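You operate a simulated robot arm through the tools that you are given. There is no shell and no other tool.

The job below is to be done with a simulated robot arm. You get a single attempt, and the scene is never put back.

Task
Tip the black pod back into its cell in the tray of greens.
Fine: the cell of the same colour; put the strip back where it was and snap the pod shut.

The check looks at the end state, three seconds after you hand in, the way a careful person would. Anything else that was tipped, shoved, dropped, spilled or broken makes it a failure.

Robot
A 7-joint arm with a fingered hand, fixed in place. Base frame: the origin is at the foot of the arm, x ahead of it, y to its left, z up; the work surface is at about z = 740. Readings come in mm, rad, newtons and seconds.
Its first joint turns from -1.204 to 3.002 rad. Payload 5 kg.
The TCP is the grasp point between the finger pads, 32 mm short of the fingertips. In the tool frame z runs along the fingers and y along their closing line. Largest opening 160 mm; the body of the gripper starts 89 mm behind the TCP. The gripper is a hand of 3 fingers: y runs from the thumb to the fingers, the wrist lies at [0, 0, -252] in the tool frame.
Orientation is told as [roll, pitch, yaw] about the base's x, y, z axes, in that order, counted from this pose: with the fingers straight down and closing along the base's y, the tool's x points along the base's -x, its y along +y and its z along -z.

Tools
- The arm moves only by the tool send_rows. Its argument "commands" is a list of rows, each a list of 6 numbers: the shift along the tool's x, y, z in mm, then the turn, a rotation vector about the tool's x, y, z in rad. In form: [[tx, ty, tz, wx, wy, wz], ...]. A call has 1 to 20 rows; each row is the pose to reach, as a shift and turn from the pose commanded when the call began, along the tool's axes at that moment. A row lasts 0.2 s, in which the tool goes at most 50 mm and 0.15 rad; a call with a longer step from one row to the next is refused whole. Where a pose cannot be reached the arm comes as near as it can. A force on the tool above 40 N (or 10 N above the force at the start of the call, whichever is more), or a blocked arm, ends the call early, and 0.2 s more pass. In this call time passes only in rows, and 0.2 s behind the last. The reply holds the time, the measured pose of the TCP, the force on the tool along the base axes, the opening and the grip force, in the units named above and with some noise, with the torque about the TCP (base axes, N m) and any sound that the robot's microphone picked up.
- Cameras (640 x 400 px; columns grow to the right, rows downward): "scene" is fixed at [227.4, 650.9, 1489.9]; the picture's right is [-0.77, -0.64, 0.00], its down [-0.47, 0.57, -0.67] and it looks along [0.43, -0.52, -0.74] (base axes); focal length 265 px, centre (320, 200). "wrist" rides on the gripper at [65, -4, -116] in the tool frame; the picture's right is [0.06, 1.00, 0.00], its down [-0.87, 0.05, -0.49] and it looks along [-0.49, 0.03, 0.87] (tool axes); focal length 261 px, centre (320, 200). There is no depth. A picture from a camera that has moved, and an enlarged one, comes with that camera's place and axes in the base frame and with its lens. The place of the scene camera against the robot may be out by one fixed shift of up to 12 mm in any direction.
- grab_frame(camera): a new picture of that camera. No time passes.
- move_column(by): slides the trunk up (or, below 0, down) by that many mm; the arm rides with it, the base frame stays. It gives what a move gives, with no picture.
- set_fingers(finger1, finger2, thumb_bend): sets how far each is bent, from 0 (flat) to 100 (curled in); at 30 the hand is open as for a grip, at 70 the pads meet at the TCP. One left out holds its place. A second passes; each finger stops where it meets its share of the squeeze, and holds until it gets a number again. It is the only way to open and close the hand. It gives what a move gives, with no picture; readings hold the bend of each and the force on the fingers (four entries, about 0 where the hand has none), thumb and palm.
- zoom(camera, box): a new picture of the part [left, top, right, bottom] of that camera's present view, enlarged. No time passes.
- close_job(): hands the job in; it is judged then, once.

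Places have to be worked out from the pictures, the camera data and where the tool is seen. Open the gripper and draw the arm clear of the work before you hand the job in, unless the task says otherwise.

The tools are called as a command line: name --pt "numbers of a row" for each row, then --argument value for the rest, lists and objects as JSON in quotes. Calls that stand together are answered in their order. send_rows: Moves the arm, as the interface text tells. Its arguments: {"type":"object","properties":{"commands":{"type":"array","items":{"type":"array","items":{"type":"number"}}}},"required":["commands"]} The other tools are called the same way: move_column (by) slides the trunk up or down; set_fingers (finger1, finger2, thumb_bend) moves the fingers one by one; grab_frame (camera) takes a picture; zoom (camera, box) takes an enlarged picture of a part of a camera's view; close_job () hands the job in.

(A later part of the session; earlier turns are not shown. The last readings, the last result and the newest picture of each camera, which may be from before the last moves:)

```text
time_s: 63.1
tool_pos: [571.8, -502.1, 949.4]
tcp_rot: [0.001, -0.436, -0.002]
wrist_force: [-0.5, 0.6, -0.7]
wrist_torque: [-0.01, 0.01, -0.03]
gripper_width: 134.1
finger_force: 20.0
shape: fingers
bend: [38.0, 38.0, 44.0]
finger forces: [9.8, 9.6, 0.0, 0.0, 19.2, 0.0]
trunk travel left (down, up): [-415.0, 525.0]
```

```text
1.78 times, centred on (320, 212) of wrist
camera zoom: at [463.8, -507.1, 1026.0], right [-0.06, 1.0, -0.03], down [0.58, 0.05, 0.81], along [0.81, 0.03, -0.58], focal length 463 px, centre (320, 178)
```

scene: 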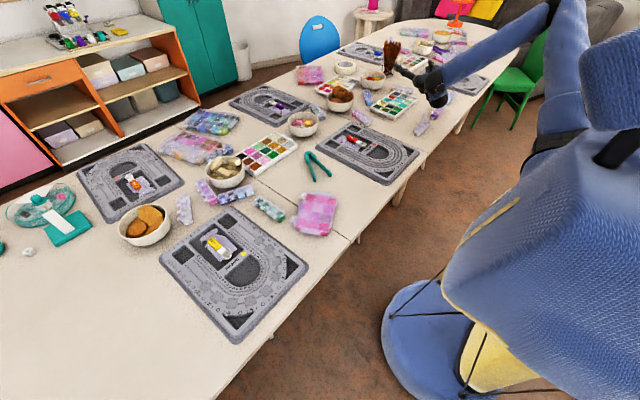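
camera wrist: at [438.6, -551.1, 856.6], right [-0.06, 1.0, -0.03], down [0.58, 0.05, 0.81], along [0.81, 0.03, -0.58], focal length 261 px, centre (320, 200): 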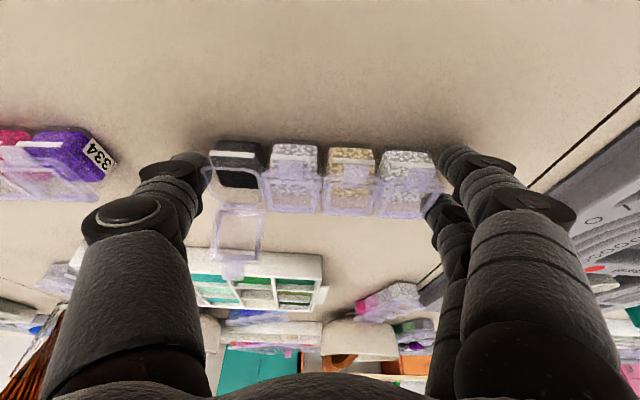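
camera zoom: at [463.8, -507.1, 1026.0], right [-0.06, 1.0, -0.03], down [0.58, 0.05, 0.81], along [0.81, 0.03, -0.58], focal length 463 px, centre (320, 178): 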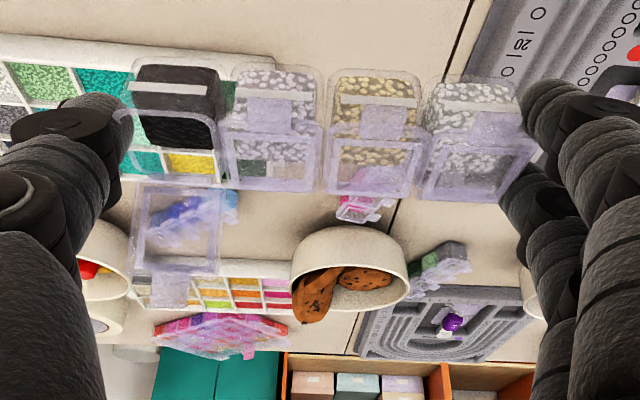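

The hold is steady: the strip centre sits about 30 mm beyond the TCP and the strip is still level. I turn it slowly about the vertical by 2.46 rad, as rehearsed, so the hinge side faces the robot.

send_rows --pt "0 0 0 -0.0519 0 -0.1115" --pt "0 0 0 -0.1039 0 -0.223" --pt "0 0 0 -0.1558 0 -0.3345" --pt "0 0 0 -0.2078 0 -0.446" --pt "0 0 0 -0.2597 0 -0.5575" --pt "0 0 0 -0.3116 0 -0.669" --pt "0 0 0 -0.3636 0 -0.7805" --pt "0 0 0 -0.4155 0 -0.892" --pt "0 0 0 -0.4675 0 -1.0035" --pt "0 0 0 -0.5194 0 -1.115" --pt "0 0 0 -0.5713 0 -1.2265" --pt "0 0 0 -0.6233 0 -1.338" --pt "0 0 0 -0.6752 0 -1.4495" --pt "0 0 0 -0.7272 0 -1.561" --pt "0 0 0 -0.7791 0 -1.6725" --pt "0 0 0 -0.831 0 -1.784" --pt "0 0 0 -0.883 0 -1.8955" --pt "0 0 0 -0.9349 0 -2.007" --pt "0 0 0 -0.9869 0 -2.1185" --pt "0 0 0 -1.0389 0 -2.23"

zoom --camera "wrist" --box '[140, 100, 500, 325]'

zoom --camera "scene" --box '[340, 0, 500, 125]'

```text
time_s: 67.3
tool_pos: [570.8, -504.2, 948.1]
tcp_rot: [0.0, -0.435, 2.461]
wrist_force: [0.0, -0.9, -0.8]
wrist_torque: [0.0, 0.01, 0.0]
gripper_width: 134.2
finger_force: 19.0
shape: fingers
bend: [38.0, 38.0, 44.0]
finger forces: [9.7, 9.5, 0.1, 0.0, 19.2, 0.0]
trunk travel left (down, up): [-415.0, 525.0]
```

```text
1.78 times, centred on (320, 212) of wrist
camera zoom: at [657.4, -568.4, 1025.2], right [-0.58, -0.81, -0.03], down [-0.49, 0.32, 0.81], along [-0.65, 0.49, -0.58], focal length 463 px, centre (320, 178)
```

zoom: 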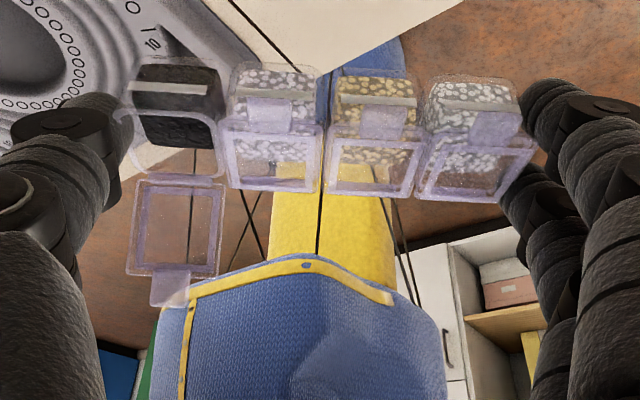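

```text
3.20 times, centred on (420, 62) of scene
camera zoom: at [227.4, 650.9, 1489.9], right [-0.77, -0.64, 0.0], down [-0.47, 0.57, -0.67], along [0.43, -0.52, -0.74], focal length 849 px, centre (0, 640)
```

zoom: 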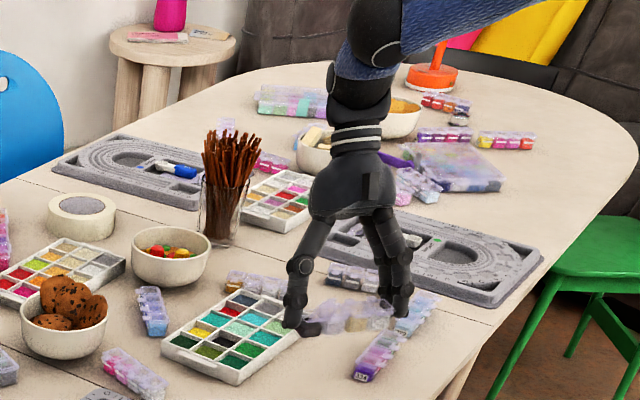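

The strip is level and now turned, with the black pod on the thumb side. I bring the hand upright (strip tilt 25°, still safe) while rising, to make room for lowering the trunk.

send_rows --pt "-2.5 -0.3 -19.4 0 0.073 0" --pt "-4.9 -0.6 -38.9 0 0.145 0" --pt "-7.4 -1 -58.3 0 0.218 0" --pt "-9.8 -1.3 -77.7 0 0.29 0" --pt "-12.3 -1.6 -97.2 0 0.363 0" --pt "-14.7 -1.9 -116.6 0 0.436 0"

move_column --by -150

zoom --camera "wrist" --box '[140, 100, 500, 325]'

```text
time_s: 68.7
tool_pos: [599.2, -524.3, 1062.8]
tcp_rot: [-0.002, 0.002, 2.458]
wrist_force: [0.2, 0.1, -0.6]
wrist_torque: [0.02, -0.04, 0.01]
gripper_width: 134.2
finger_force: 19.1
shape: fingers
bend: [38.0, 38.0, 44.0]
finger forces: [9.8, 9.5, 0.1, 0.0, 19.1, 0.1]
trunk travel left (down, up): [-415.0, 525.0]
```

```text
time_s: 70.4
tool_pos: [598.8, -524.9, 911.9]
tcp_rot: [0.001, 0.003, 2.459]
wrist_force: [1.8, 0.4, -0.2]
wrist_torque: [-0.03, 0.02, 0.02]
gripper_width: 134.1
finger_force: 18.6
shape: fingers
bend: [38.0, 38.0, 44.0]
finger forces: [9.7, 9.4, 0.1, 0.0, 19.1, 0.1]
trunk travel left (down, up): [-265.0, 675.0]
```

```text
1.78 times, centred on (320, 212) of wrist
camera zoom: at [651.4, -563.1, 1027.0], right [-0.58, -0.81, 0.0], down [-0.71, 0.51, 0.49], along [-0.4, 0.28, -0.87], focal length 463 px, centre (320, 178)
```

zoom: 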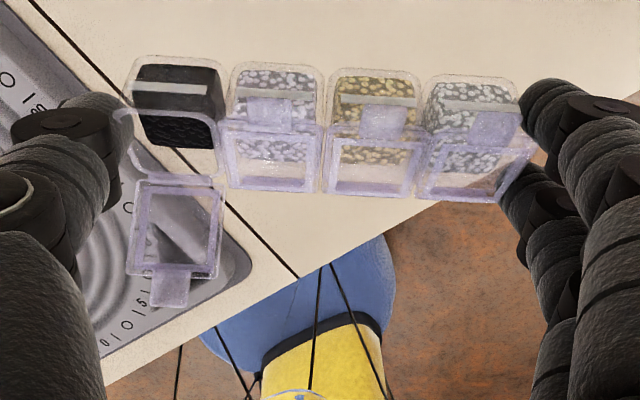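

Beads are still settled in the pod. I move outward toward the tray with a slight lean, staying high.

send_rows --pt "20 0.6 2.5 0 0.025 0" --pt "40 1.3 5 0 0.05 0" --pt "60 1.9 7.5 0 0.075 0" --pt "80 2.5 10 0 0.1 0" --pt "100 3.2 12.5 0 0.125 0" --pt "120 3.8 15 0 0.15 0" --pt "140 4.4 17.5 0 0.175 0" --pt "160 5.1 20 0 0.2 0"

grab_frame --camera "wrist"

zoom --camera "scene" --box '[340, 30, 500, 130]'

```text
time_s: 72.2
tool_pos: [720.2, -630.6, 891.7]
tcp_rot: [0.002, 0.201, 2.46]
wrist_force: [-0.3, -0.1, -1.6]
wrist_torque: [0.04, 0.03, 0.0]
gripper_width: 134.1
finger_force: 18.8
shape: fingers
bend: [38.0, 38.0, 44.0]
finger forces: [9.6, 9.6, 0.0, 0.1, 19.1, 0.0]
trunk travel left (down, up): [-265.0, 675.0]
```

```text
taken
camera wrist: at [753.5, -653.6, 1016.7], right [-0.58, -0.81, 0.01], down [-0.77, 0.56, 0.31], along [-0.26, 0.17, -0.95], focal length 261 px, centre (320, 200)
```

wrist: 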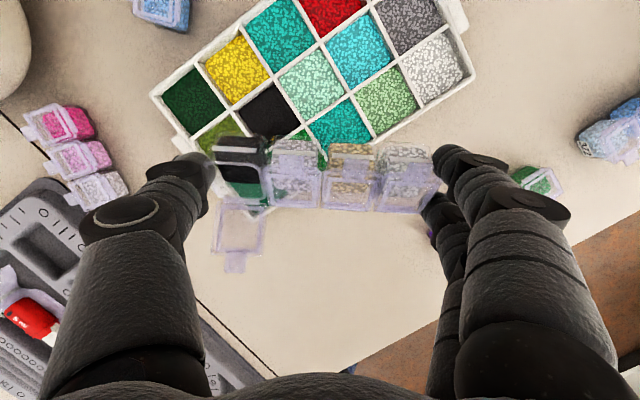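

```text
4.00 times, centred on (420, 80) of scene
camera zoom: at [227.4, 650.9, 1489.9], right [-0.77, -0.64, 0.0], down [-0.47, 0.57, -0.67], along [0.43, -0.52, -0.74], focal length 1061 px, centre (-80, 680)
```

zoom: 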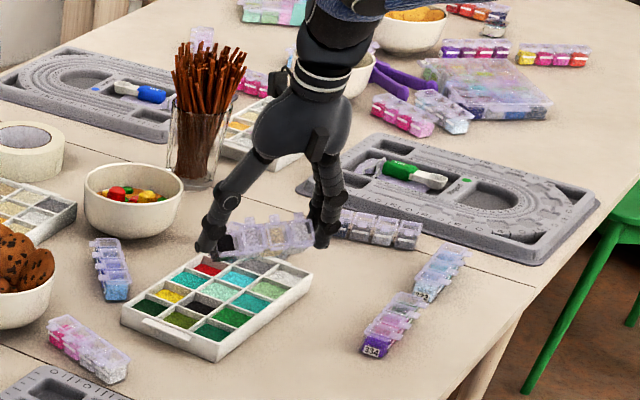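

The black cell is visible just beyond the black pod. I zoom to pin down its corners relative to the hand.

zoom --camera "wrist" --box '[140, 40, 400, 220]'

```text
2.22 times, centred on (270, 130) of wrist
camera zoom: at [753.5, -653.6, 1016.7], right [-0.58, -0.81, 0.01], down [-0.77, 0.56, 0.31], along [-0.26, 0.17, -0.95], focal length 579 px, centre (431, 356)
```

zoom: 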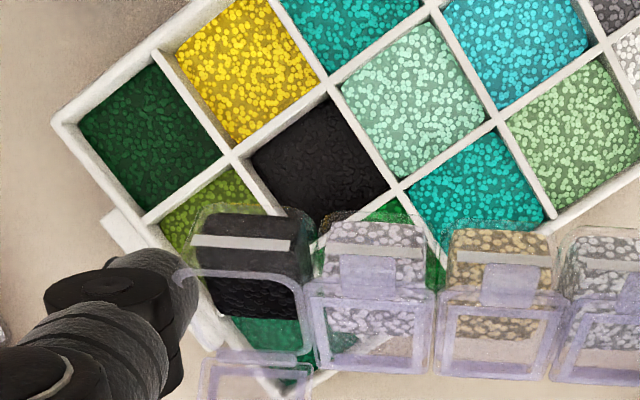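

The cell centre is confirmed at (777, -617). I bring the pod over it at a 15° lean (strip tilt 40°, not yet pouring) and a little lower.

send_rows --pt "11.2 0.5 7.6 0 0.012 0" --pt "22.4 1 15.2 0 0.025 0" --pt "33.7 1.6 22.7 0 0.037 0" --pt "44.9 2.1 30.3 0 0.05 0" --pt "56.1 2.6 37.9 0 0.062 0"

grab_frame --camera "wrist"

zoom --camera "scene" --box '[350, 60, 450, 130]'

```text
time_s: 73.4
tool_pos: [768.8, -671.8, 865.1]
tcp_rot: [0.0, 0.262, 2.458]
wrist_force: [-1.0, 0.3, -2.1]
wrist_torque: [0.0, 0.01, 0.02]
gripper_width: 134.3
finger_force: 18.8
shape: fingers
bend: [38.0, 38.0, 44.0]
finger forces: [9.6, 9.5, 0.0, 0.1, 19.0, 0.0]
trunk travel left (down, up): [-265.0, 675.0]
```

```text
taken
camera wrist: at [795.8, -689.9, 992.8], right [-0.58, -0.81, 0.02], down [-0.78, 0.57, 0.25], along [-0.21, 0.13, -0.97], focal length 261 px, centre (320, 200)
```

wrist: 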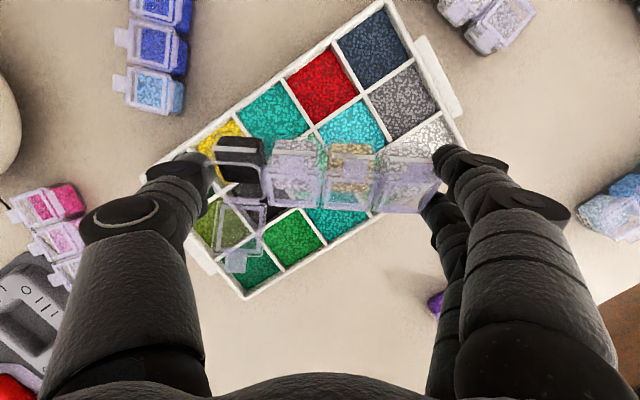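

```text
5.71 times, centred on (400, 95) of scene
camera zoom: at [227.4, 650.9, 1489.9], right [-0.77, -0.64, 0.0], down [-0.47, 0.57, -0.67], along [0.43, -0.52, -0.74], focal length 1516 px, centre (-137, 800)
```

zoom: 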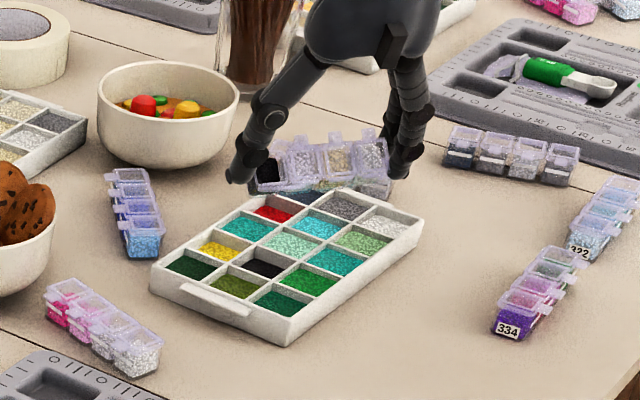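

Everything lines up: the cell centre sits exactly at the black pod's lateral position. I tilt on to a 30° lean while lowering, keeping the hinge lip and open lid over the cell.

send_rows --pt "-2.9 0 2.9 0 0.066 0" --pt "-5.7 0 5.7 0 0.131 0" --pt "-8.2 0 9.2 0 0.197 0" --pt "-10.6 0 12.7 0 0.262 0"

grab_frame --camera "wrist"

zoom --camera "scene" --box '[360, 70, 430, 125]'

```text
time_s: 74.4
tool_pos: [761.3, -666.7, 850.7]
tcp_rot: [0.002, 0.524, 2.459]
wrist_force: [-0.2, 0.5, 0.0]
wrist_torque: [-0.02, 0.01, 0.03]
gripper_width: 134.1
finger_force: 19.1
shape: fingers
bend: [38.0, 38.0, 44.0]
finger forces: [9.5, 9.6, 0.0, 0.0, 19.0, 0.0]
trunk travel left (down, up): [-265.0, 675.0]
```

```text
taken
camera wrist: at [761.3, -662.5, 982.5], right [-0.59, -0.81, 0.03], down [-0.81, 0.59, -0.01], along [-0.01, -0.03, -1.0], focal length 261 px, centre (320, 200)
```

wrist: 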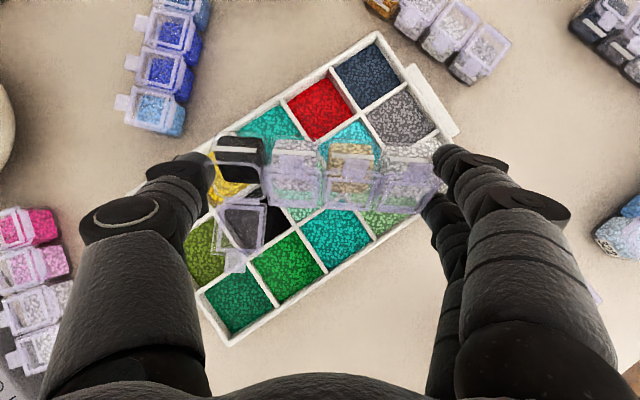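

```text
7.27 times, centred on (395, 98) of scene
camera zoom: at [227.4, 650.9, 1489.9], right [-0.77, -0.64, 0.0], down [-0.47, 0.57, -0.67], along [0.43, -0.52, -0.74], focal length 1930 px, centre (-226, 946)
```

zoom: 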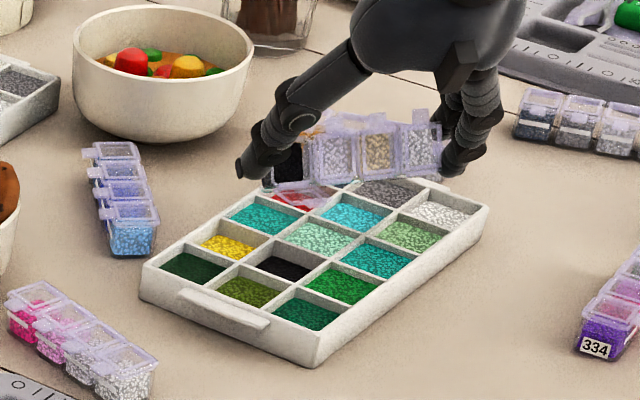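

No bead has left yet, and the open lid hangs right above the black cell. Now I tilt through to a 90° lean (strip tilt about 115°) in one smooth motion and hold.

send_rows --pt "-5.2 0 5.9 0 0.131 0" --pt "-11.8 0 10.2 0 0.262 0" --pt "-18.5 0 13.2 0 0.393 0" --pt "-24.2 0 14.5 0 0.524 0" --pt "-28.9 0 14.1 0 0.654 0" --pt "-32.7 0 12 0 0.785 0" --pt "-36.3 0 9.9 0 0.916 0" --pt "-39.9 0 7.8 0 1.047 0" --pt "-39.9 0 7.8 0 1.047 0" --pt "-39.9 0 7.8 0 1.047 0"

grab_frame --camera "wrist"

zoom --camera "scene" --box '[360, 70, 430, 125]'

```text
time_s: 76.6
tool_pos: [738.6, -647.7, 824.5]
tcp_rot: [2.728, 1.568, -1.095]
wrist_force: [0.8, -0.1, -0.5]
wrist_torque: [0.03, 0.04, 0.01]
gripper_width: 133.7
finger_force: 18.7
shape: fingers
bend: [38.0, 38.0, 44.0]
finger forces: [9.5, 9.2, 0.0, 0.1, 18.7, 0.1]
trunk travel left (down, up): [-265.0, 675.0]
```

```text
taken
camera wrist: at [650.8, -572.3, 888.7], right [-0.63, -0.77, 0.06], down [-0.41, 0.27, -0.87], along [0.66, -0.57, -0.49], focal length 261 px, centre (320, 200)
```

wrist: 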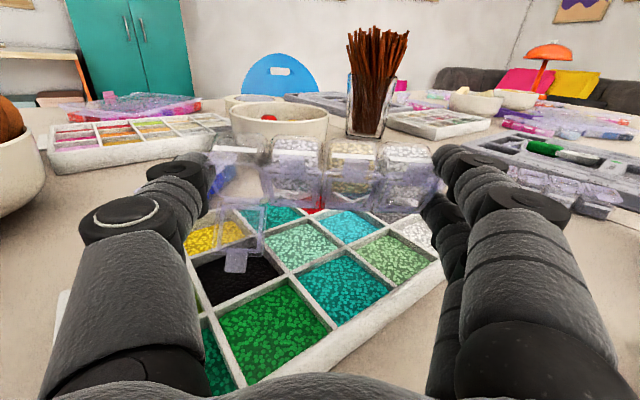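

```text
7.27 times, centred on (395, 98) of scene
camera zoom: at [227.4, 650.9, 1489.9], right [-0.77, -0.64, 0.0], down [-0.47, 0.57, -0.67], along [0.43, -0.52, -0.74], focal length 1930 px, centre (-226, 946)
```

zoom: 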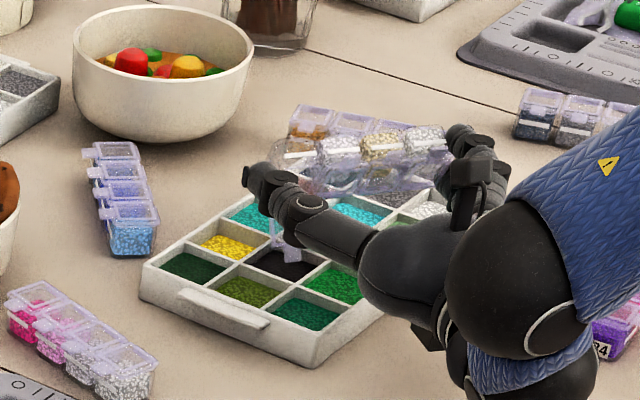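

The black pod now looks clear and the black cell fuller. I zoom in from both cameras to check for leftovers or stray beads.

zoom --camera "wrist" --box '[150, 130, 350, 330]'

zoom --camera "scene" --box '[380, 85, 420, 115]'

```text
2.00 times, centred on (250, 230) of wrist
camera zoom: at [650.8, -572.3, 888.7], right [-0.63, -0.77, 0.06], down [-0.41, 0.27, -0.87], along [0.66, -0.57, -0.49], focal length 521 px, centre (460, 140)
```

zoom: 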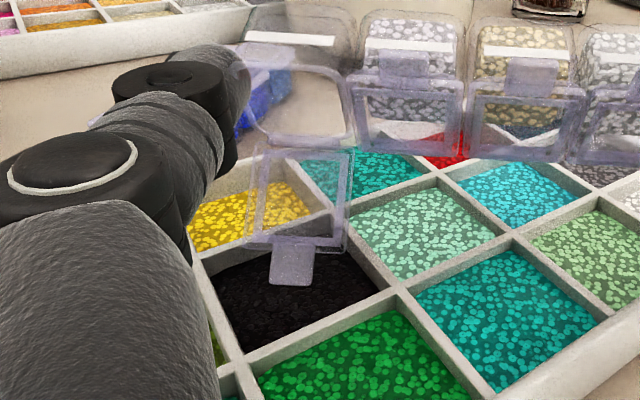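

```text
13.33 times, centred on (400, 100) of scene
camera zoom: at [227.4, 650.9, 1489.9], right [-0.77, -0.64, 0.0], down [-0.47, 0.57, -0.67], along [0.43, -0.52, -0.74], focal length 3538 px, centre (-747, 1533)
```

zoom: 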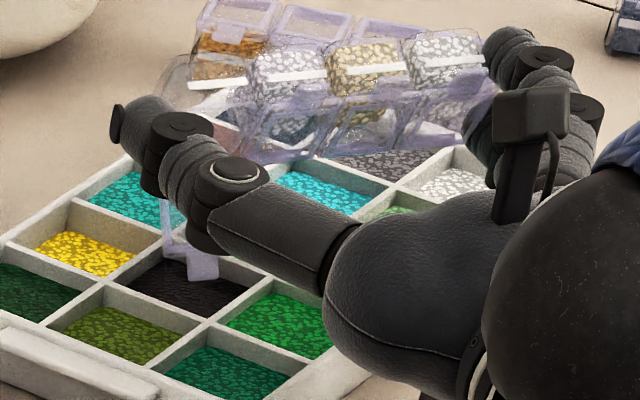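

All the beads went into the black cell: the pod walls are clear and I see no stray bead anywhere. I reverse the tilt while rising away from the tray.

send_rows --pt "5 0 4 0 -0.131 0" --pt "10 0 8 0 -0.262 0" --pt "16 0 12 0 -0.393 0" --pt "22 0 17 0 -0.524 0" --pt "28 0 21 0 -0.654 0" --pt "34 0 25 0 -0.785 0" --pt "40 0 28 0 -0.916 0" --pt "46 0 30 0 -1.047 0" --pt "54 0 30 0 -1.178 0" --pt "62 0 26 0 -1.309 0"

grab_frame --camera "wrist"

zoom --camera "scene" --box '[345, 70, 425, 130]'

```text
time_s: 78.8
tool_pos: [758.6, -663.8, 886.1]
tcp_rot: [0.002, 0.263, 2.459]
wrist_force: [0.3, -0.4, -1.0]
wrist_torque: [0.02, 0.03, -0.01]
gripper_width: 133.3
finger_force: 17.9
shape: fingers
bend: [38.0, 38.0, 44.0]
finger forces: [9.0, 8.8, 0.1, 0.1, 17.9, 0.1]
trunk travel left (down, up): [-265.0, 675.0]
```

```text
taken
camera wrist: at [786.4, -682.1, 1015.3], right [-0.58, -0.81, 0.02], down [-0.78, 0.57, 0.25], along [-0.21, 0.13, -0.97], focal length 261 px, centre (320, 200)
```

wrist: 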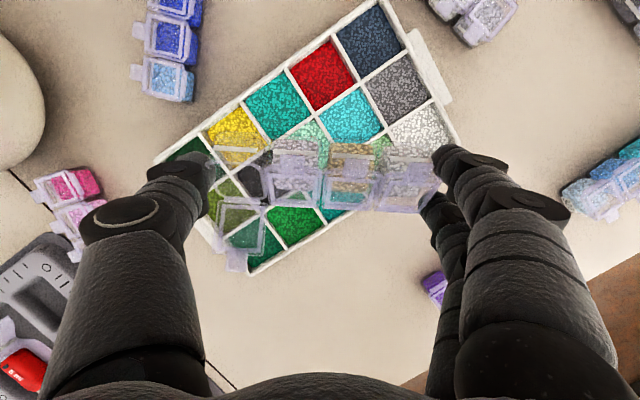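

```text
6.67 times, centred on (385, 100) of scene
camera zoom: at [227.4, 650.9, 1489.9], right [-0.77, -0.64, 0.0], down [-0.47, 0.57, -0.67], along [0.43, -0.52, -0.74], focal length 1769 px, centre (-113, 867)
```

zoom: 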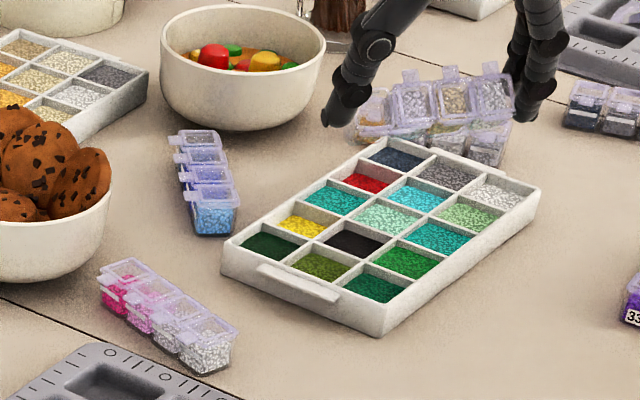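

The black cell is clearly fuller, the pod is empty, and nothing spilled. I retrace my path back toward the robot, bringing the hand upright.

send_rows --pt "-15 -0.5 -12 0 -0.02 0" --pt "-38 -1.3 -20 0 -0.05 0" --pt "-61 -2.1 -28 0 -0.08 0" --pt "-84 -3 -36 0 -0.11 0" --pt "-107 -3.9 -44 0 -0.14 0" --pt "-130 -4.7 -53 0 -0.17 0" --pt "-153 -5.6 -62 0 -0.2 0" --pt "-176 -6.5 -71 0 -0.23 0" --pt "-197.5 -7.3 -79.9 0 -0.263 0"

move_column --by 150

zoom --camera "wrist" --box '[140, 100, 500, 325]'

```text
time_s: 80.8
tool_pos: [598.5, -525.3, 914.0]
tcp_rot: [-0.001, 0.0, 2.46]
wrist_force: [-0.1, 0.4, -0.6]
wrist_torque: [0.0, -0.03, 0.03]
gripper_width: 133.5
finger_force: 18.2
shape: fingers
bend: [38.0, 38.0, 44.0]
finger forces: [9.1, 8.8, 0.0, 0.0, 17.8, 0.1]
trunk travel left (down, up): [-265.0, 675.0]
```

```text
time_s: 82.6
tool_pos: [599.4, -524.9, 1062.5]
tcp_rot: [0.001, 0.0, 2.459]
wrist_force: [-1.2, 0.6, -1.5]
wrist_torque: [0.0, -0.02, -0.03]
gripper_width: 133.9
finger_force: 17.9
shape: fingers
bend: [38.0, 38.0, 44.0]
finger forces: [9.1, 8.8, 0.0, 0.0, 17.9, 0.0]
trunk travel left (down, up): [-415.0, 525.0]
```

```text
1.78 times, centred on (320, 212) of wrist
camera zoom: at [651.2, -563.7, 1177.6], right [-0.58, -0.81, 0.0], down [-0.71, 0.51, 0.49], along [-0.4, 0.29, -0.87], focal length 463 px, centre (320, 178)
```

zoom: 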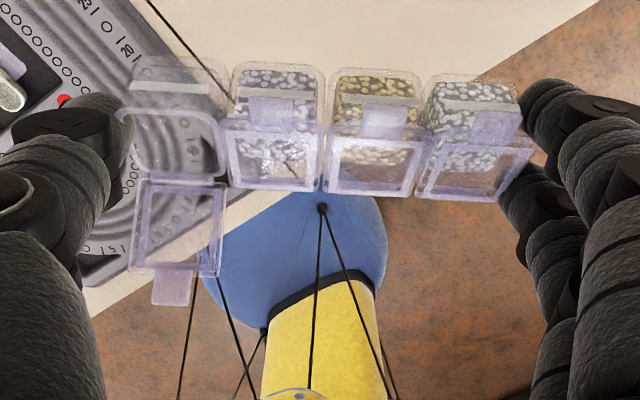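

The strip sits unchanged in the grip. I lean back to the strip-level attitude and return to the turning spot.

send_rows --pt "-5.8 0.2 19 0 -0.073 0" --pt "-11.7 0.4 38 0 -0.145 0" --pt "-17.5 0.7 57 0 -0.218 0" --pt "-23.3 0.9 76 0 -0.29 0" --pt "-29.2 1.1 95 0 -0.363 0" --pt "-35 1.3 114 0 -0.436 0"

send_rows --pt "0 0 0 0.0516 0 0.1109" --pt "0 0 0 0.1033 0 0.2217" --pt "0 0 0 0.1549 0 0.3326" --pt "0 0 0 0.2066 0 0.4434" --pt "0 0 0 0.2582 0 0.5543" --pt "0 0 0 0.3098 0 0.6651" --pt "0 0 0 0.3615 0 0.776" --pt "0 0 0 0.4131 0 0.8868" --pt "0 0 0 0.4648 0 0.9977" --pt "0 0 0 0.5164 0 1.1085" --pt "0 0 0 0.568 0 1.2194" --pt "0 0 0 0.6197 0 1.3302" --pt "0 0 0 0.6713 0 1.4411" --pt "0 0 0 0.723 0 1.5519" --pt "0 0 0 0.7746 0 1.6628" --pt "0 0 0 0.8262 0 1.7736" --pt "0 0 0 0.8779 0 1.8845" --pt "0 0 0 0.9295 0 1.9953" --pt "0 0 0 0.9812 0 2.1062" --pt "0 0 0 1.0328 0 2.217"

grab_frame --camera "wrist"

```text
time_s: 84.0
tool_pos: [571.1, -506.4, 948.5]
tcp_rot: [0.002, -0.436, 2.458]
wrist_force: [-0.3, 0.0, -1.1]
wrist_torque: [-0.02, -0.01, -0.03]
gripper_width: 133.5
finger_force: 17.8
shape: fingers
bend: [38.0, 38.0, 44.0]
finger forces: [9.1, 8.8, 0.0, 0.0, 17.9, 0.0]
trunk travel left (down, up): [-415.0, 525.0]
```

```text
time_s: 88.2
tool_pos: [569.8, -504.2, 949.5]
tcp_rot: [-0.002, -0.437, 0.01]
wrist_force: [0.0, 0.2, -0.3]
wrist_torque: [-0.01, 0.05, 0.01]
gripper_width: 133.5
finger_force: 17.4
shape: fingers
bend: [38.0, 38.0, 44.0]
finger forces: [9.1, 8.8, 0.0, 0.0, 17.7, 0.0]
trunk travel left (down, up): [-415.0, 525.0]
```

```text
taken
camera wrist: at [461.5, -509.8, 1025.3], right [-0.07, 1.0, -0.03], down [0.58, 0.06, 0.81], along [0.81, 0.04, -0.58], focal length 261 px, centre (320, 200)
```

wrist: 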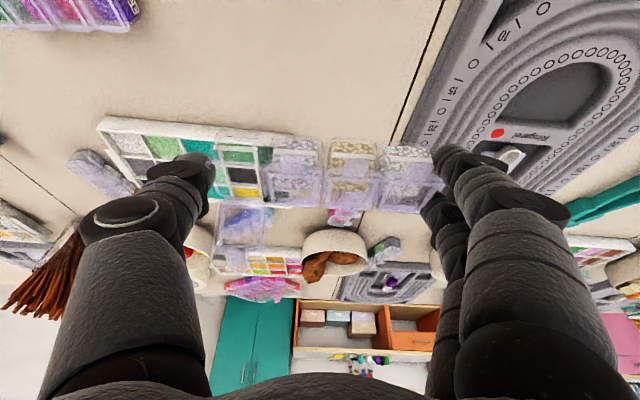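

The strip is back in its original attitude. I carry it down to about 25 mm above its original spot, at the corrected target TCP of (552, -545).

send_rows --pt "10.8 -5.8 17 0 0 0" --pt "21.6 -11.5 33.9 0 0 0" --pt "32.4 -17.3 50.8 0 0 0" --pt "43.3 -23 67.8 0 0 0" --pt "54.1 -28.8 84.7 0 0 0" --pt "64.9 -34.5 101.7 0 0 0" --pt "75.7 -40.3 118.6 0 0 0"

zoom --camera "scene" --box '[400, 94, 448, 136]'

grab_frame --camera "wrist"

```text
time_s: 89.8
tool_pos: [553.0, -546.3, 811.7]
tcp_rot: [-0.002, -0.436, 0.014]
wrist_force: [-0.5, -0.1, -1.6]
wrist_torque: [0.0, -0.01, 0.0]
gripper_width: 133.5
finger_force: 17.7
shape: fingers
bend: [38.0, 38.0, 44.0]
finger forces: [9.1, 8.8, 0.0, 0.0, 17.8, 0.0]
trunk travel left (down, up): [-415.0, 525.0]
```

```text
9.52 times, centred on (424, 115) of scene
camera zoom: at [227.4, 650.9, 1489.9], right [-0.77, -0.64, 0.0], down [-0.47, 0.57, -0.67], along [0.43, -0.52, -0.74], focal length 2527 px, centre (-670, 1010)
```

zoom: 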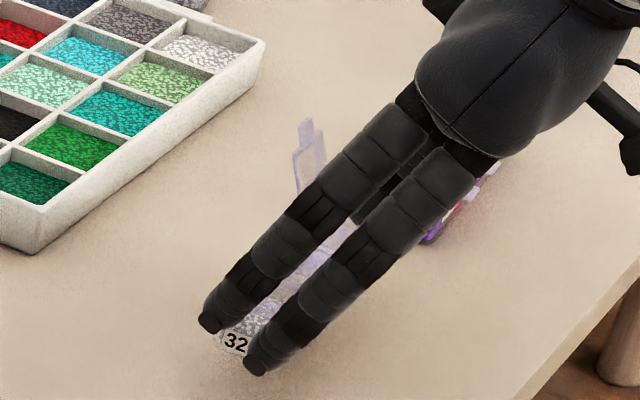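

```text
taken
camera wrist: at [443.9, -552.7, 886.6], right [-0.07, 1.0, -0.03], down [0.58, 0.06, 0.81], along [0.81, 0.04, -0.58], focal length 261 px, centre (320, 200)
```

wrist: 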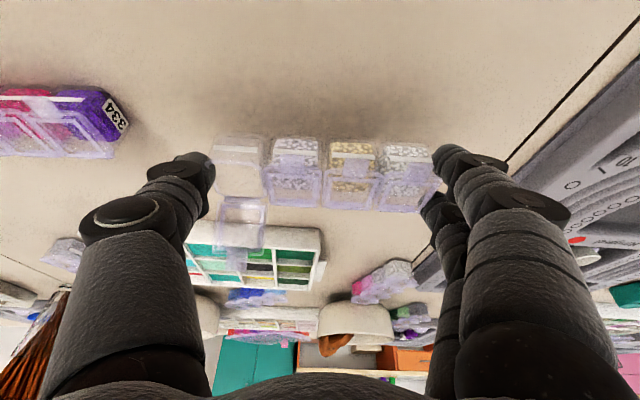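

The strip is centred over its spot. I lower it nearly to the table.

send_rows --pt "2.8 0 5.2 0 0 0" --pt "5.6 0 10.4 0 0 0" --pt "8.4 0 15.7 0 0 0" --pt "11 0 20.6 0 0 0"

zoom --camera "scene" --box '[408, 104, 448, 136]'

```text
time_s: 90.8
tool_pos: [552.0, -546.6, 787.2]
tcp_rot: [0.0, -0.437, 0.014]
wrist_force: [-0.3, 0.0, -1.1]
wrist_torque: [-0.02, -0.05, 0.05]
gripper_width: 133.5
finger_force: 17.7
shape: fingers
bend: [38.0, 38.0, 44.0]
finger forces: [9.2, 8.8, 0.1, 0.0, 18.1, 0.1]
trunk travel left (down, up): [-415.0, 525.0]
```

```text
12.50 times, centred on (428, 120) of scene
camera zoom: at [227.4, 650.9, 1489.9], right [-0.77, -0.64, 0.0], down [-0.47, 0.57, -0.67], along [0.43, -0.52, -0.74], focal length 3317 px, centre (-1030, 1200)
```

zoom: 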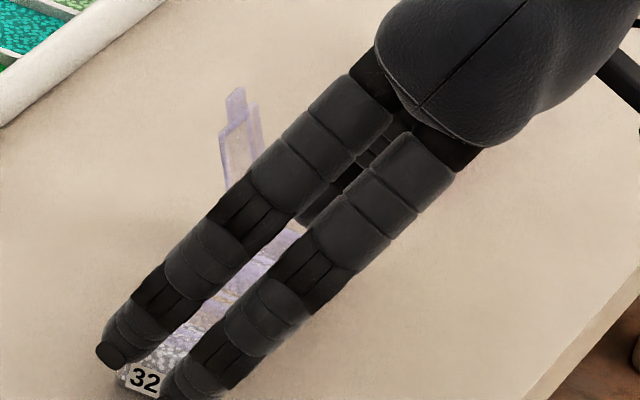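

About 3 mm above the table now. I lower it in half-millimetre steps until the table takes the weight.

send_rows --pt "0.4 0 0.9 0 0 0" --pt "0.85 0 1.8 0 0 0" --pt "1.3 0 2.7 0 0 0"

zoom --camera "wrist" --box '[140, 100, 500, 325]'

```text
time_s: 91.6
tool_pos: [551.3, -546.2, 784.7]
tcp_rot: [-0.001, -0.439, 0.014]
wrist_force: [-2.1, -3.1, 12.5]
wrist_torque: [-0.39, -0.08, -0.05]
gripper_width: 133.7
finger_force: 18.4
shape: fingers
bend: [39.0, 39.0, 44.0]
finger forces: [8.4, 8.2, 0.0, 0.0, 20.2, 0.0]
trunk travel left (down, up): [-415.0, 525.0]
```

```text
1.78 times, centred on (320, 212) of wrist
camera zoom: at [443.3, -551.1, 861.1], right [-0.07, 1.0, -0.03], down [0.58, 0.06, 0.81], along [0.81, 0.04, -0.58], focal length 463 px, centre (320, 178)
```

zoom: 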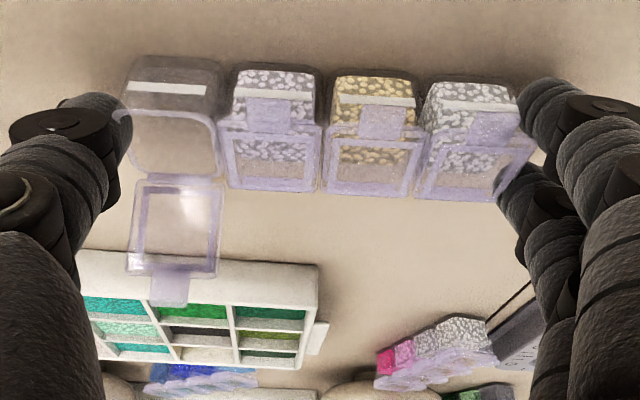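

The strip rests on the table and is pressed 12 N, a little too much. I ease up slightly, shift about 2 mm toward -y as the label comparison suggests, and lower more gently.

send_rows --pt "-0.9 0 -1.9 0 0 0" --pt "-0.4 -2 -2.1 0 0 0" --pt "0 -2 -1.2 0 0 0" --pt "0.2 -2 -0.7 0 0 0"

zoom --camera "scene" --box '[408, 104, 448, 136]'

```text
time_s: 92.6
tool_pos: [551.6, -546.1, 785.2]
tcp_rot: [-0.001, -0.436, 0.014]
wrist_force: [2.5, 2.0, 11.7]
wrist_torque: [-0.26, -0.18, 0.1]
gripper_width: 133.6
finger_force: 19.9
shape: fingers
bend: [38.0, 38.0, 44.0]
finger forces: [10.5, 10.3, 0.0, 0.0, 18.7, 0.0]
trunk travel left (down, up): [-415.0, 525.0]
```

```text
12.50 times, centred on (428, 120) of scene
camera zoom: at [227.4, 650.9, 1489.9], right [-0.77, -0.64, 0.0], down [-0.47, 0.57, -0.67], along [0.43, -0.52, -0.74], focal length 3317 px, centre (-1030, 1200)
```

zoom: 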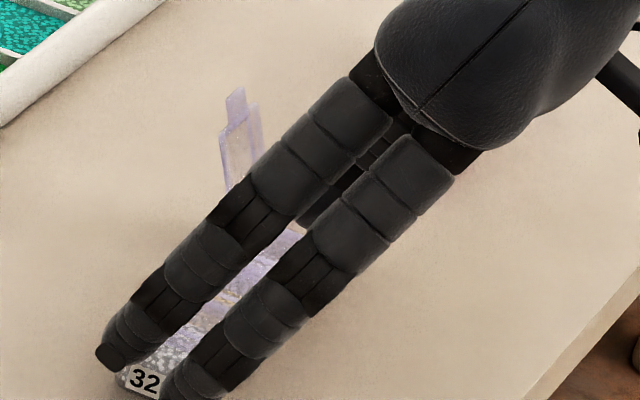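

It is still pressed, so friction held it there. I raise it clear by 3 mm to free it and read the pose again.

send_rows --pt "-0.6 0 -1.4 0 0 0" --pt "-1.3 0 -2.7 0 0 0" --pt "-1.3 0 -2.7 0 0 0"

zoom --camera "scene" --box '[408, 104, 448, 136]'

```text
time_s: 93.4
tool_pos: [552.1, -548.4, 787.2]
tcp_rot: [0.001, -0.434, 0.016]
wrist_force: [0.5, 0.0, -1.0]
wrist_torque: [-0.02, 0.01, 0.02]
gripper_width: 133.6
finger_force: 18.5
shape: fingers
bend: [38.0, 39.0, 44.0]
finger forces: [9.7, 9.2, 0.0, 0.0, 18.9, 0.0]
trunk travel left (down, up): [-415.0, 525.0]
```

```text
12.50 times, centred on (428, 120) of scene
camera zoom: at [227.4, 650.9, 1489.9], right [-0.77, -0.64, 0.0], down [-0.47, 0.57, -0.67], along [0.43, -0.52, -0.74], focal length 3317 px, centre (-1030, 1200)
```

zoom: 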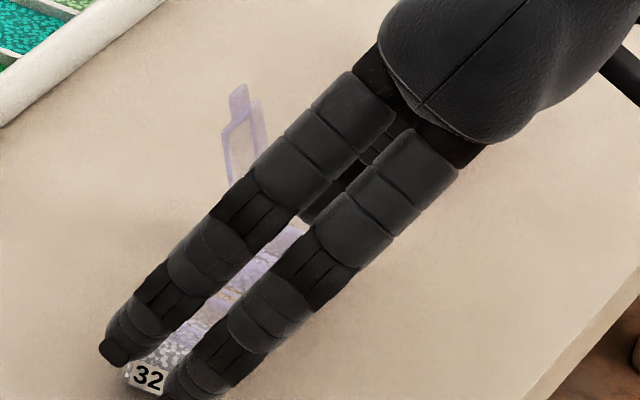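

The position now matches the original label and lid places within about 1 to 2 mm. I lower gently until it just touches.

send_rows --pt "0.3 0 0.6 0 0 0" --pt "0.5 0 1.1 0 0 0" --pt "0.7 0 1.5 0 0 0"

```text
time_s: 94.2
tool_pos: [549.7, -547.0, 784.6]
tcp_rot: [-0.002, -0.436, 0.013]
wrist_force: [0.3, 0.2, -0.2]
wrist_torque: [-0.02, -0.01, -0.04]
gripper_width: 133.2
finger_force: 19.8
shape: fingers
bend: [38.0, 39.0, 44.0]
finger forces: [9.8, 9.1, 0.0, 0.0, 18.9, 0.0]
trunk travel left (down, up): [-415.0, 525.0]
```

The weight is starting to transfer (0.2 N left). I go down another half millimetre.

send_rows --pt "0.15 0 0.3 0 0 0" --pt "0.25 0 0.55 0 0 0"

```text
time_s: 94.8
tool_pos: [552.0, -546.7, 785.8]
tcp_rot: [-0.002, -0.435, 0.012]
wrist_force: [1.3, 0.0, 1.9]
wrist_torque: [-0.25, -0.02, 0.01]
gripper_width: 133.5
finger_force: 18.9
shape: fingers
bend: [39.0, 39.0, 44.0]
finger forces: [9.4, 8.9, 0.0, 0.0, 19.7, 0.0]
trunk travel left (down, up): [-415.0, 525.0]
```

The strip stands on the table. I release step by step, reversing the way I tightened.

set_fingers --finger1 42 --finger2 42 --thumb_bend 42

set_fingers --finger1 37 --finger2 37 --thumb_bend 37

set_fingers --finger1 28 --finger2 28 --thumb_bend 28

zoom --camera "wrist" --box '[140, 100, 500, 325]'

```text
time_s: 95.8
tool_pos: [550.4, -546.6, 785.3]
tcp_rot: [-0.002, -0.436, 0.014]
wrist_force: [-0.8, 0.9, 1.8]
wrist_torque: [0.02, -0.02, 0.02]
gripper_width: 135.2
finger_force: 7.1
shape: fingers
bend: [38.0, 39.0, 40.0]
finger forces: [3.4, 3.2, 0.1, 0.1, 6.3, 0.0]
trunk travel left (down, up): [-415.0, 525.0]
```

```text
time_s: 96.8
tool_pos: [550.0, -545.9, 784.3]
tcp_rot: [-0.003, -0.435, 0.014]
wrist_force: [-0.6, 0.8, 0.2]
wrist_torque: [0.0, -0.01, -0.01]
gripper_width: 140.0
finger_force: 0.0
shape: fingers
bend: [37.0, 37.0, 37.0]
finger forces: [0.1, 0.1, 0.0, 0.1, 0.1, 0.0]
trunk travel left (down, up): [-415.0, 525.0]
```

```text
time_s: 97.8
tool_pos: [550.4, -547.1, 785.1]
tcp_rot: [-0.002, -0.437, 0.014]
wrist_force: [-0.1, -0.8, -1.6]
wrist_torque: [0.03, -0.01, -0.02]
gripper_width: 172.7
finger_force: 0.0
shape: fingers
bend: [28.0, 28.0, 28.0]
finger forces: [0.0, 0.1, 0.0, 0.2, 0.0, 0.0]
trunk travel left (down, up): [-415.0, 525.0]
```

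```text
1.78 times, centred on (320, 212) of wrist
camera zoom: at [441.9, -552.8, 861.7], right [-0.07, 1.0, -0.03], down [0.58, 0.06, 0.81], along [0.81, 0.04, -0.58], focal length 463 px, centre (320, 178)
```

zoom: 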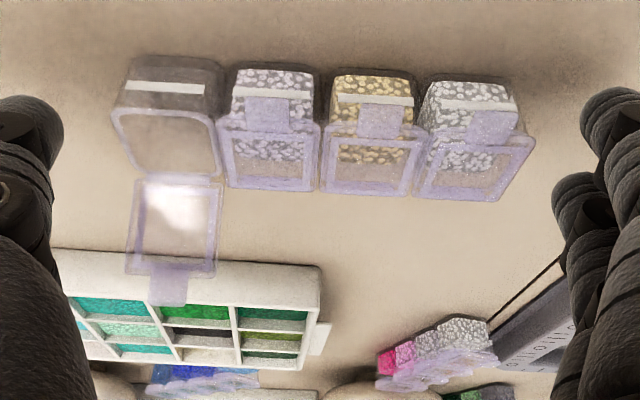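

Released cleanly, with the strip standing and the lid open. I rise straight up, then back off to compare its place with the original picture.

send_rows --pt "-8.5 0 -18.1 0 0 0" --pt "-17 0 -36.2 0 0 0" --pt "-33.8 0 -72.5 0 0 0" --pt "-45 0 -110 0 0 0" --pt "0 0 -130 0 0 0" --pt "45 0 -150 0 0 0"

zoom --camera "scene" --box '[408, 104, 448, 136]'

zoom --camera "scene" --box '[400, 94, 448, 136]'

grab_frame --camera "wrist"

```text
time_s: 99.2
tool_pos: [448.5, -545.4, 902.9]
tcp_rot: [-0.001, -0.438, 0.015]
wrist_force: [0.4, -0.1, -0.4]
wrist_torque: [-0.01, -0.05, -0.01]
gripper_width: 173.0
finger_force: 0.1
shape: fingers
bend: [28.0, 28.0, 28.0]
finger forces: [0.0, 0.1, 0.0, 0.0, 0.0, 0.0]
trunk travel left (down, up): [-415.0, 525.0]
```

```text
12.50 times, centred on (428, 120) of scene
camera zoom: at [227.4, 650.9, 1489.9], right [-0.77, -0.64, 0.0], down [-0.47, 0.57, -0.67], along [0.43, -0.52, -0.74], focal length 3317 px, centre (-1030, 1200)
```

zoom: 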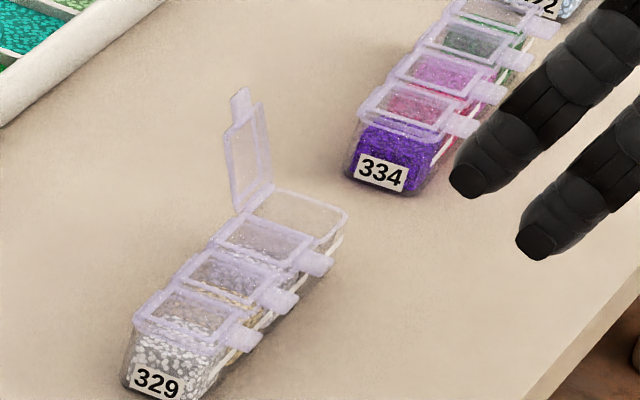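

```text
9.52 times, centred on (424, 115) of scene
camera zoom: at [227.4, 650.9, 1489.9], right [-0.77, -0.64, 0.0], down [-0.47, 0.57, -0.67], along [0.43, -0.52, -0.74], focal length 2527 px, centre (-670, 1010)
```

zoom: 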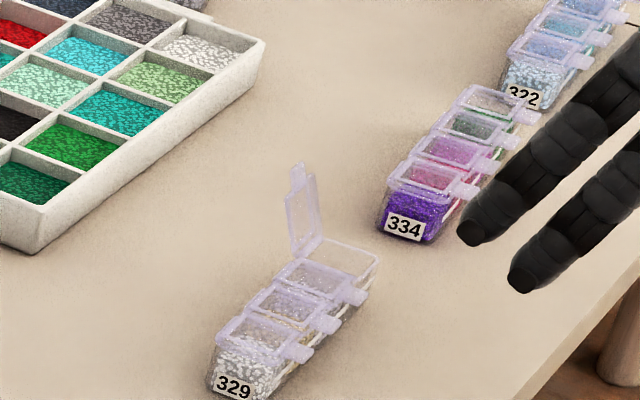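

```text
taken
camera wrist: at [340.0, -552.2, 979.1], right [-0.07, 1.0, -0.03], down [0.58, 0.06, 0.81], along [0.81, 0.04, -0.58], focal length 261 px, centre (320, 200)
```

wrist: 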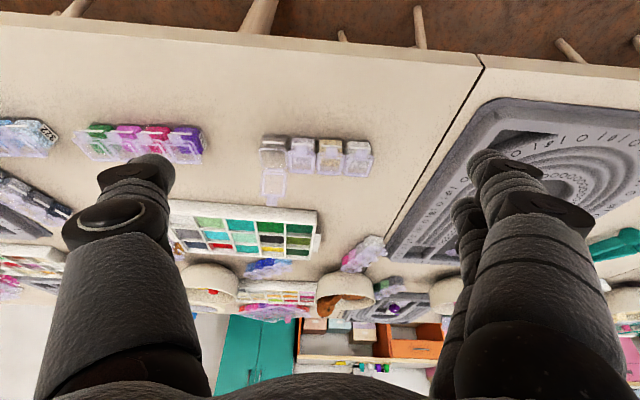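

The strip stands within about 3 mm of its original place (tabs and label match to a few pixels). Now I'll close the lid. I rise and straighten the hand, curl both fingers away and keep the thumb as a pushing rod.

send_rows --pt "-24 -5 -22 0 0.109 0" --pt "-48 -10 -44 0 0.218 0" --pt "-72 -15 -66 0 0.327 0" --pt "-95.8 -20.7 -87.7 0 0.436 0"

send_rows --pt "0 0 0 0 0 -0.13" --pt "0 0 0 0 0 -0.26" --pt "0 0 0 0 0 -0.39" --pt "0 0 0 0 0 -0.52" --pt "0 0 0 0 0 -0.65" --pt "0 0 0 0 0 -0.78" --pt "0 0 0 0 0 -0.91" --pt "0 0 0 0 0 -1.04" --pt "0 0 0 0 0 -1.17" --pt "0 0 0 0 0 -1.3" --pt "0 0 0 0 0 -1.43" --pt "0 0 0 0 0 -1.556"

set_fingers --finger1 100 --finger2 100 --thumb_bend 55

grab_frame --camera "wrist"

```text
time_s: 100.2
tool_pos: [502.3, -567.9, 1019.7]
tcp_rot: [0.001, 0.005, 0.013]
wrist_force: [1.8, -0.1, -0.7]
wrist_torque: [0.01, 0.09, 0.01]
gripper_width: 172.9
finger_force: 0.0
shape: fingers
bend: [28.0, 28.0, 28.0]
finger forces: [0.0, 0.0, 0.0, 0.0, 0.1, 0.0]
trunk travel left (down, up): [-415.0, 525.0]
```

```text
time_s: 102.8
tool_pos: [497.4, -568.1, 1021.5]
tcp_rot: [0.0, -0.001, 1.57]
wrist_force: [0.4, 0.5, 0.3]
wrist_torque: [-0.01, 0.0, 0.0]
gripper_width: 172.8
finger_force: 0.0
shape: fingers
bend: [28.0, 28.0, 28.0]
finger forces: [0.1, 0.0, 0.0, 0.1, 0.0, 0.0]
trunk travel left (down, up): [-415.0, 525.0]
```

```text
time_s: 103.8
tool_pos: [497.7, -568.6, 1021.7]
tcp_rot: [0.001, 0.003, 1.57]
wrist_force: [-0.1, -0.8, 0.6]
wrist_torque: [0.01, -0.01, 0.02]
gripper_width: 54.0
finger_force: 0.0
shape: fingers
bend: [100.0, 100.0, 55.0]
finger forces: [0.0, 0.0, 0.0, 0.0, 0.0, 0.0]
trunk travel left (down, up): [-415.0, 525.0]
```

```text
taken
camera wrist: at [500.3, -633.6, 1136.5], right [-1.0, -0.06, 0.0], down [-0.05, 0.87, 0.49], along [-0.03, 0.49, -0.87], focal length 261 px, centre (320, 200)
```

wrist: 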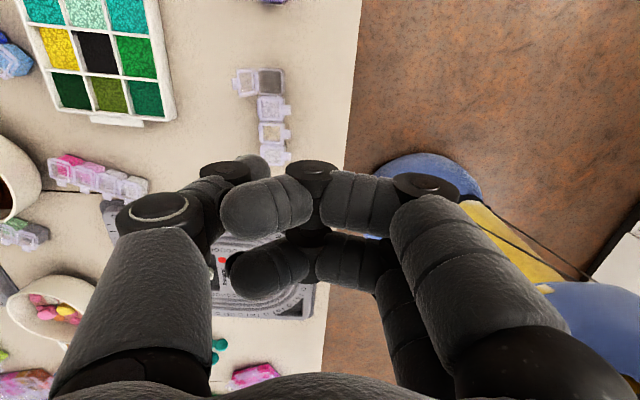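

The thumb tip is the lowest point, about 45 mm to the +x side of the TCP. I move over so the thumb comes down behind the open lid (its +x side), then descend part way and check.

send_rows --pt "10 -29 0 0 0 0" --pt "20 -58 0 0 0 0" --pt "30 -88 0 0 0 0" --pt "30 -88 40 0 0 0" --pt "30 -88 80 0 0 0" --pt "30 -88 120 0 0 0" --pt "30 -88 150 0 0 0"

grab_frame --camera "wrist"

zoom --camera "scene" --box '[390, 80, 450, 130]'

```text
time_s: 105.4
tool_pos: [581.9, -601.2, 870.4]
tcp_rot: [0.0, -0.001, 1.57]
wrist_force: [-0.3, -0.6, 0.2]
wrist_torque: [0.02, 0.04, 0.02]
gripper_width: 53.8
finger_force: 0.1
shape: fingers
bend: [100.0, 100.0, 55.0]
finger forces: [0.0, 0.0, 0.1, 0.0, 0.0, 0.1]
trunk travel left (down, up): [-415.0, 525.0]
```

```text
taken
camera wrist: at [585.8, -666.0, 984.3], right [-1.0, -0.06, 0.0], down [-0.05, 0.87, 0.49], along [-0.03, 0.49, -0.87], focal length 261 px, centre (320, 200)
```

wrist: 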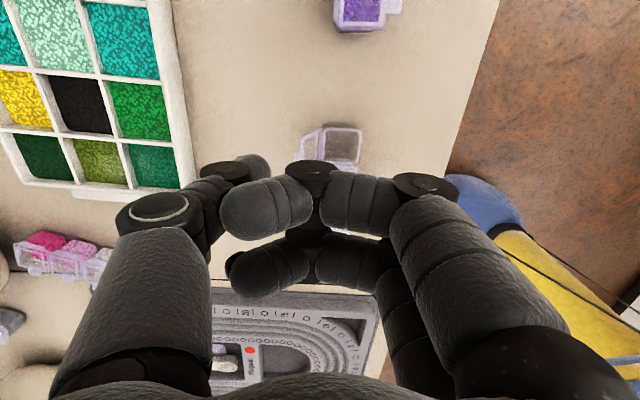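

```text
8.00 times, centred on (420, 105) of scene
camera zoom: at [227.4, 650.9, 1489.9], right [-0.77, -0.64, 0.0], down [-0.47, 0.57, -0.67], along [0.43, -0.52, -0.74], focal length 2123 px, centre (-480, 960)
```

zoom: 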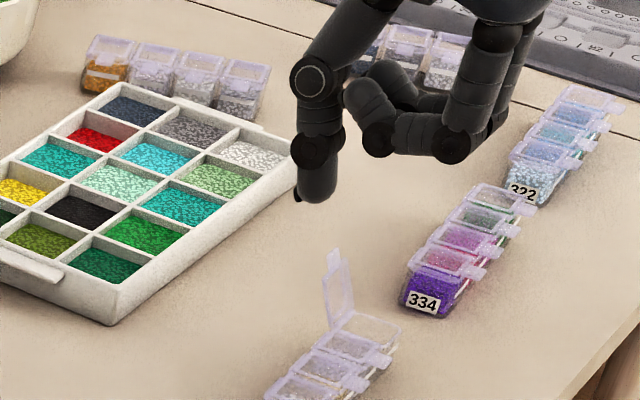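

The thumb is behind the lid with clearance. I lower it to z ≈ 820 so its tip sits at mid-lid height, then look.

send_rows --pt "0 0 15 0 0 0" --pt "0 0 30 0 0 0" --pt "0 0 45 0 0 0" --pt "0 0 51 0 0 0"

grab_frame --camera "wrist"

zoom --camera "scene" --box '[390, 80, 450, 130]'

```text
time_s: 106.4
tool_pos: [585.6, -599.8, 819.2]
tcp_rot: [0.0, 0.002, 1.57]
wrist_force: [-0.1, -0.2, 0.2]
wrist_torque: [0.03, 0.01, -0.02]
gripper_width: 54.1
finger_force: 0.1
shape: fingers
bend: [100.0, 100.0, 55.0]
finger forces: [0.1, 0.0, 0.0, 0.0, 0.1, 0.1]
trunk travel left (down, up): [-415.0, 525.0]
```

```text
taken
camera wrist: at [588.4, -664.6, 934.1], right [-1.0, -0.06, 0.0], down [-0.05, 0.87, 0.49], along [-0.03, 0.49, -0.87], focal length 261 px, centre (320, 200)
```

wrist: 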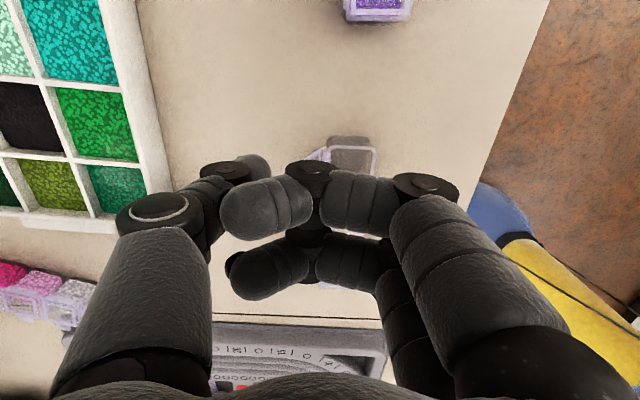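

```text
8.00 times, centred on (420, 105) of scene
camera zoom: at [227.4, 650.9, 1489.9], right [-0.77, -0.64, 0.0], down [-0.47, 0.57, -0.67], along [0.43, -0.52, -0.74], focal length 2123 px, centre (-480, 960)
```

zoom: 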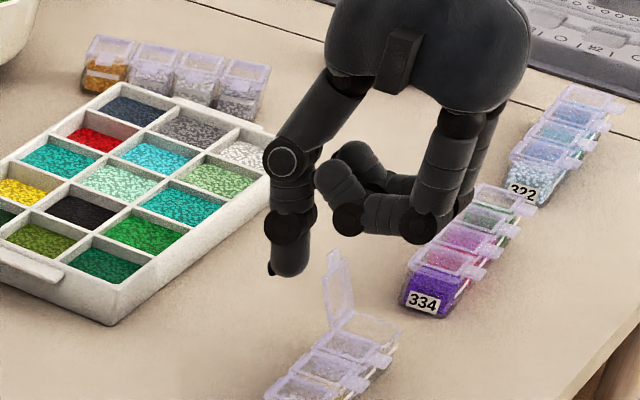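

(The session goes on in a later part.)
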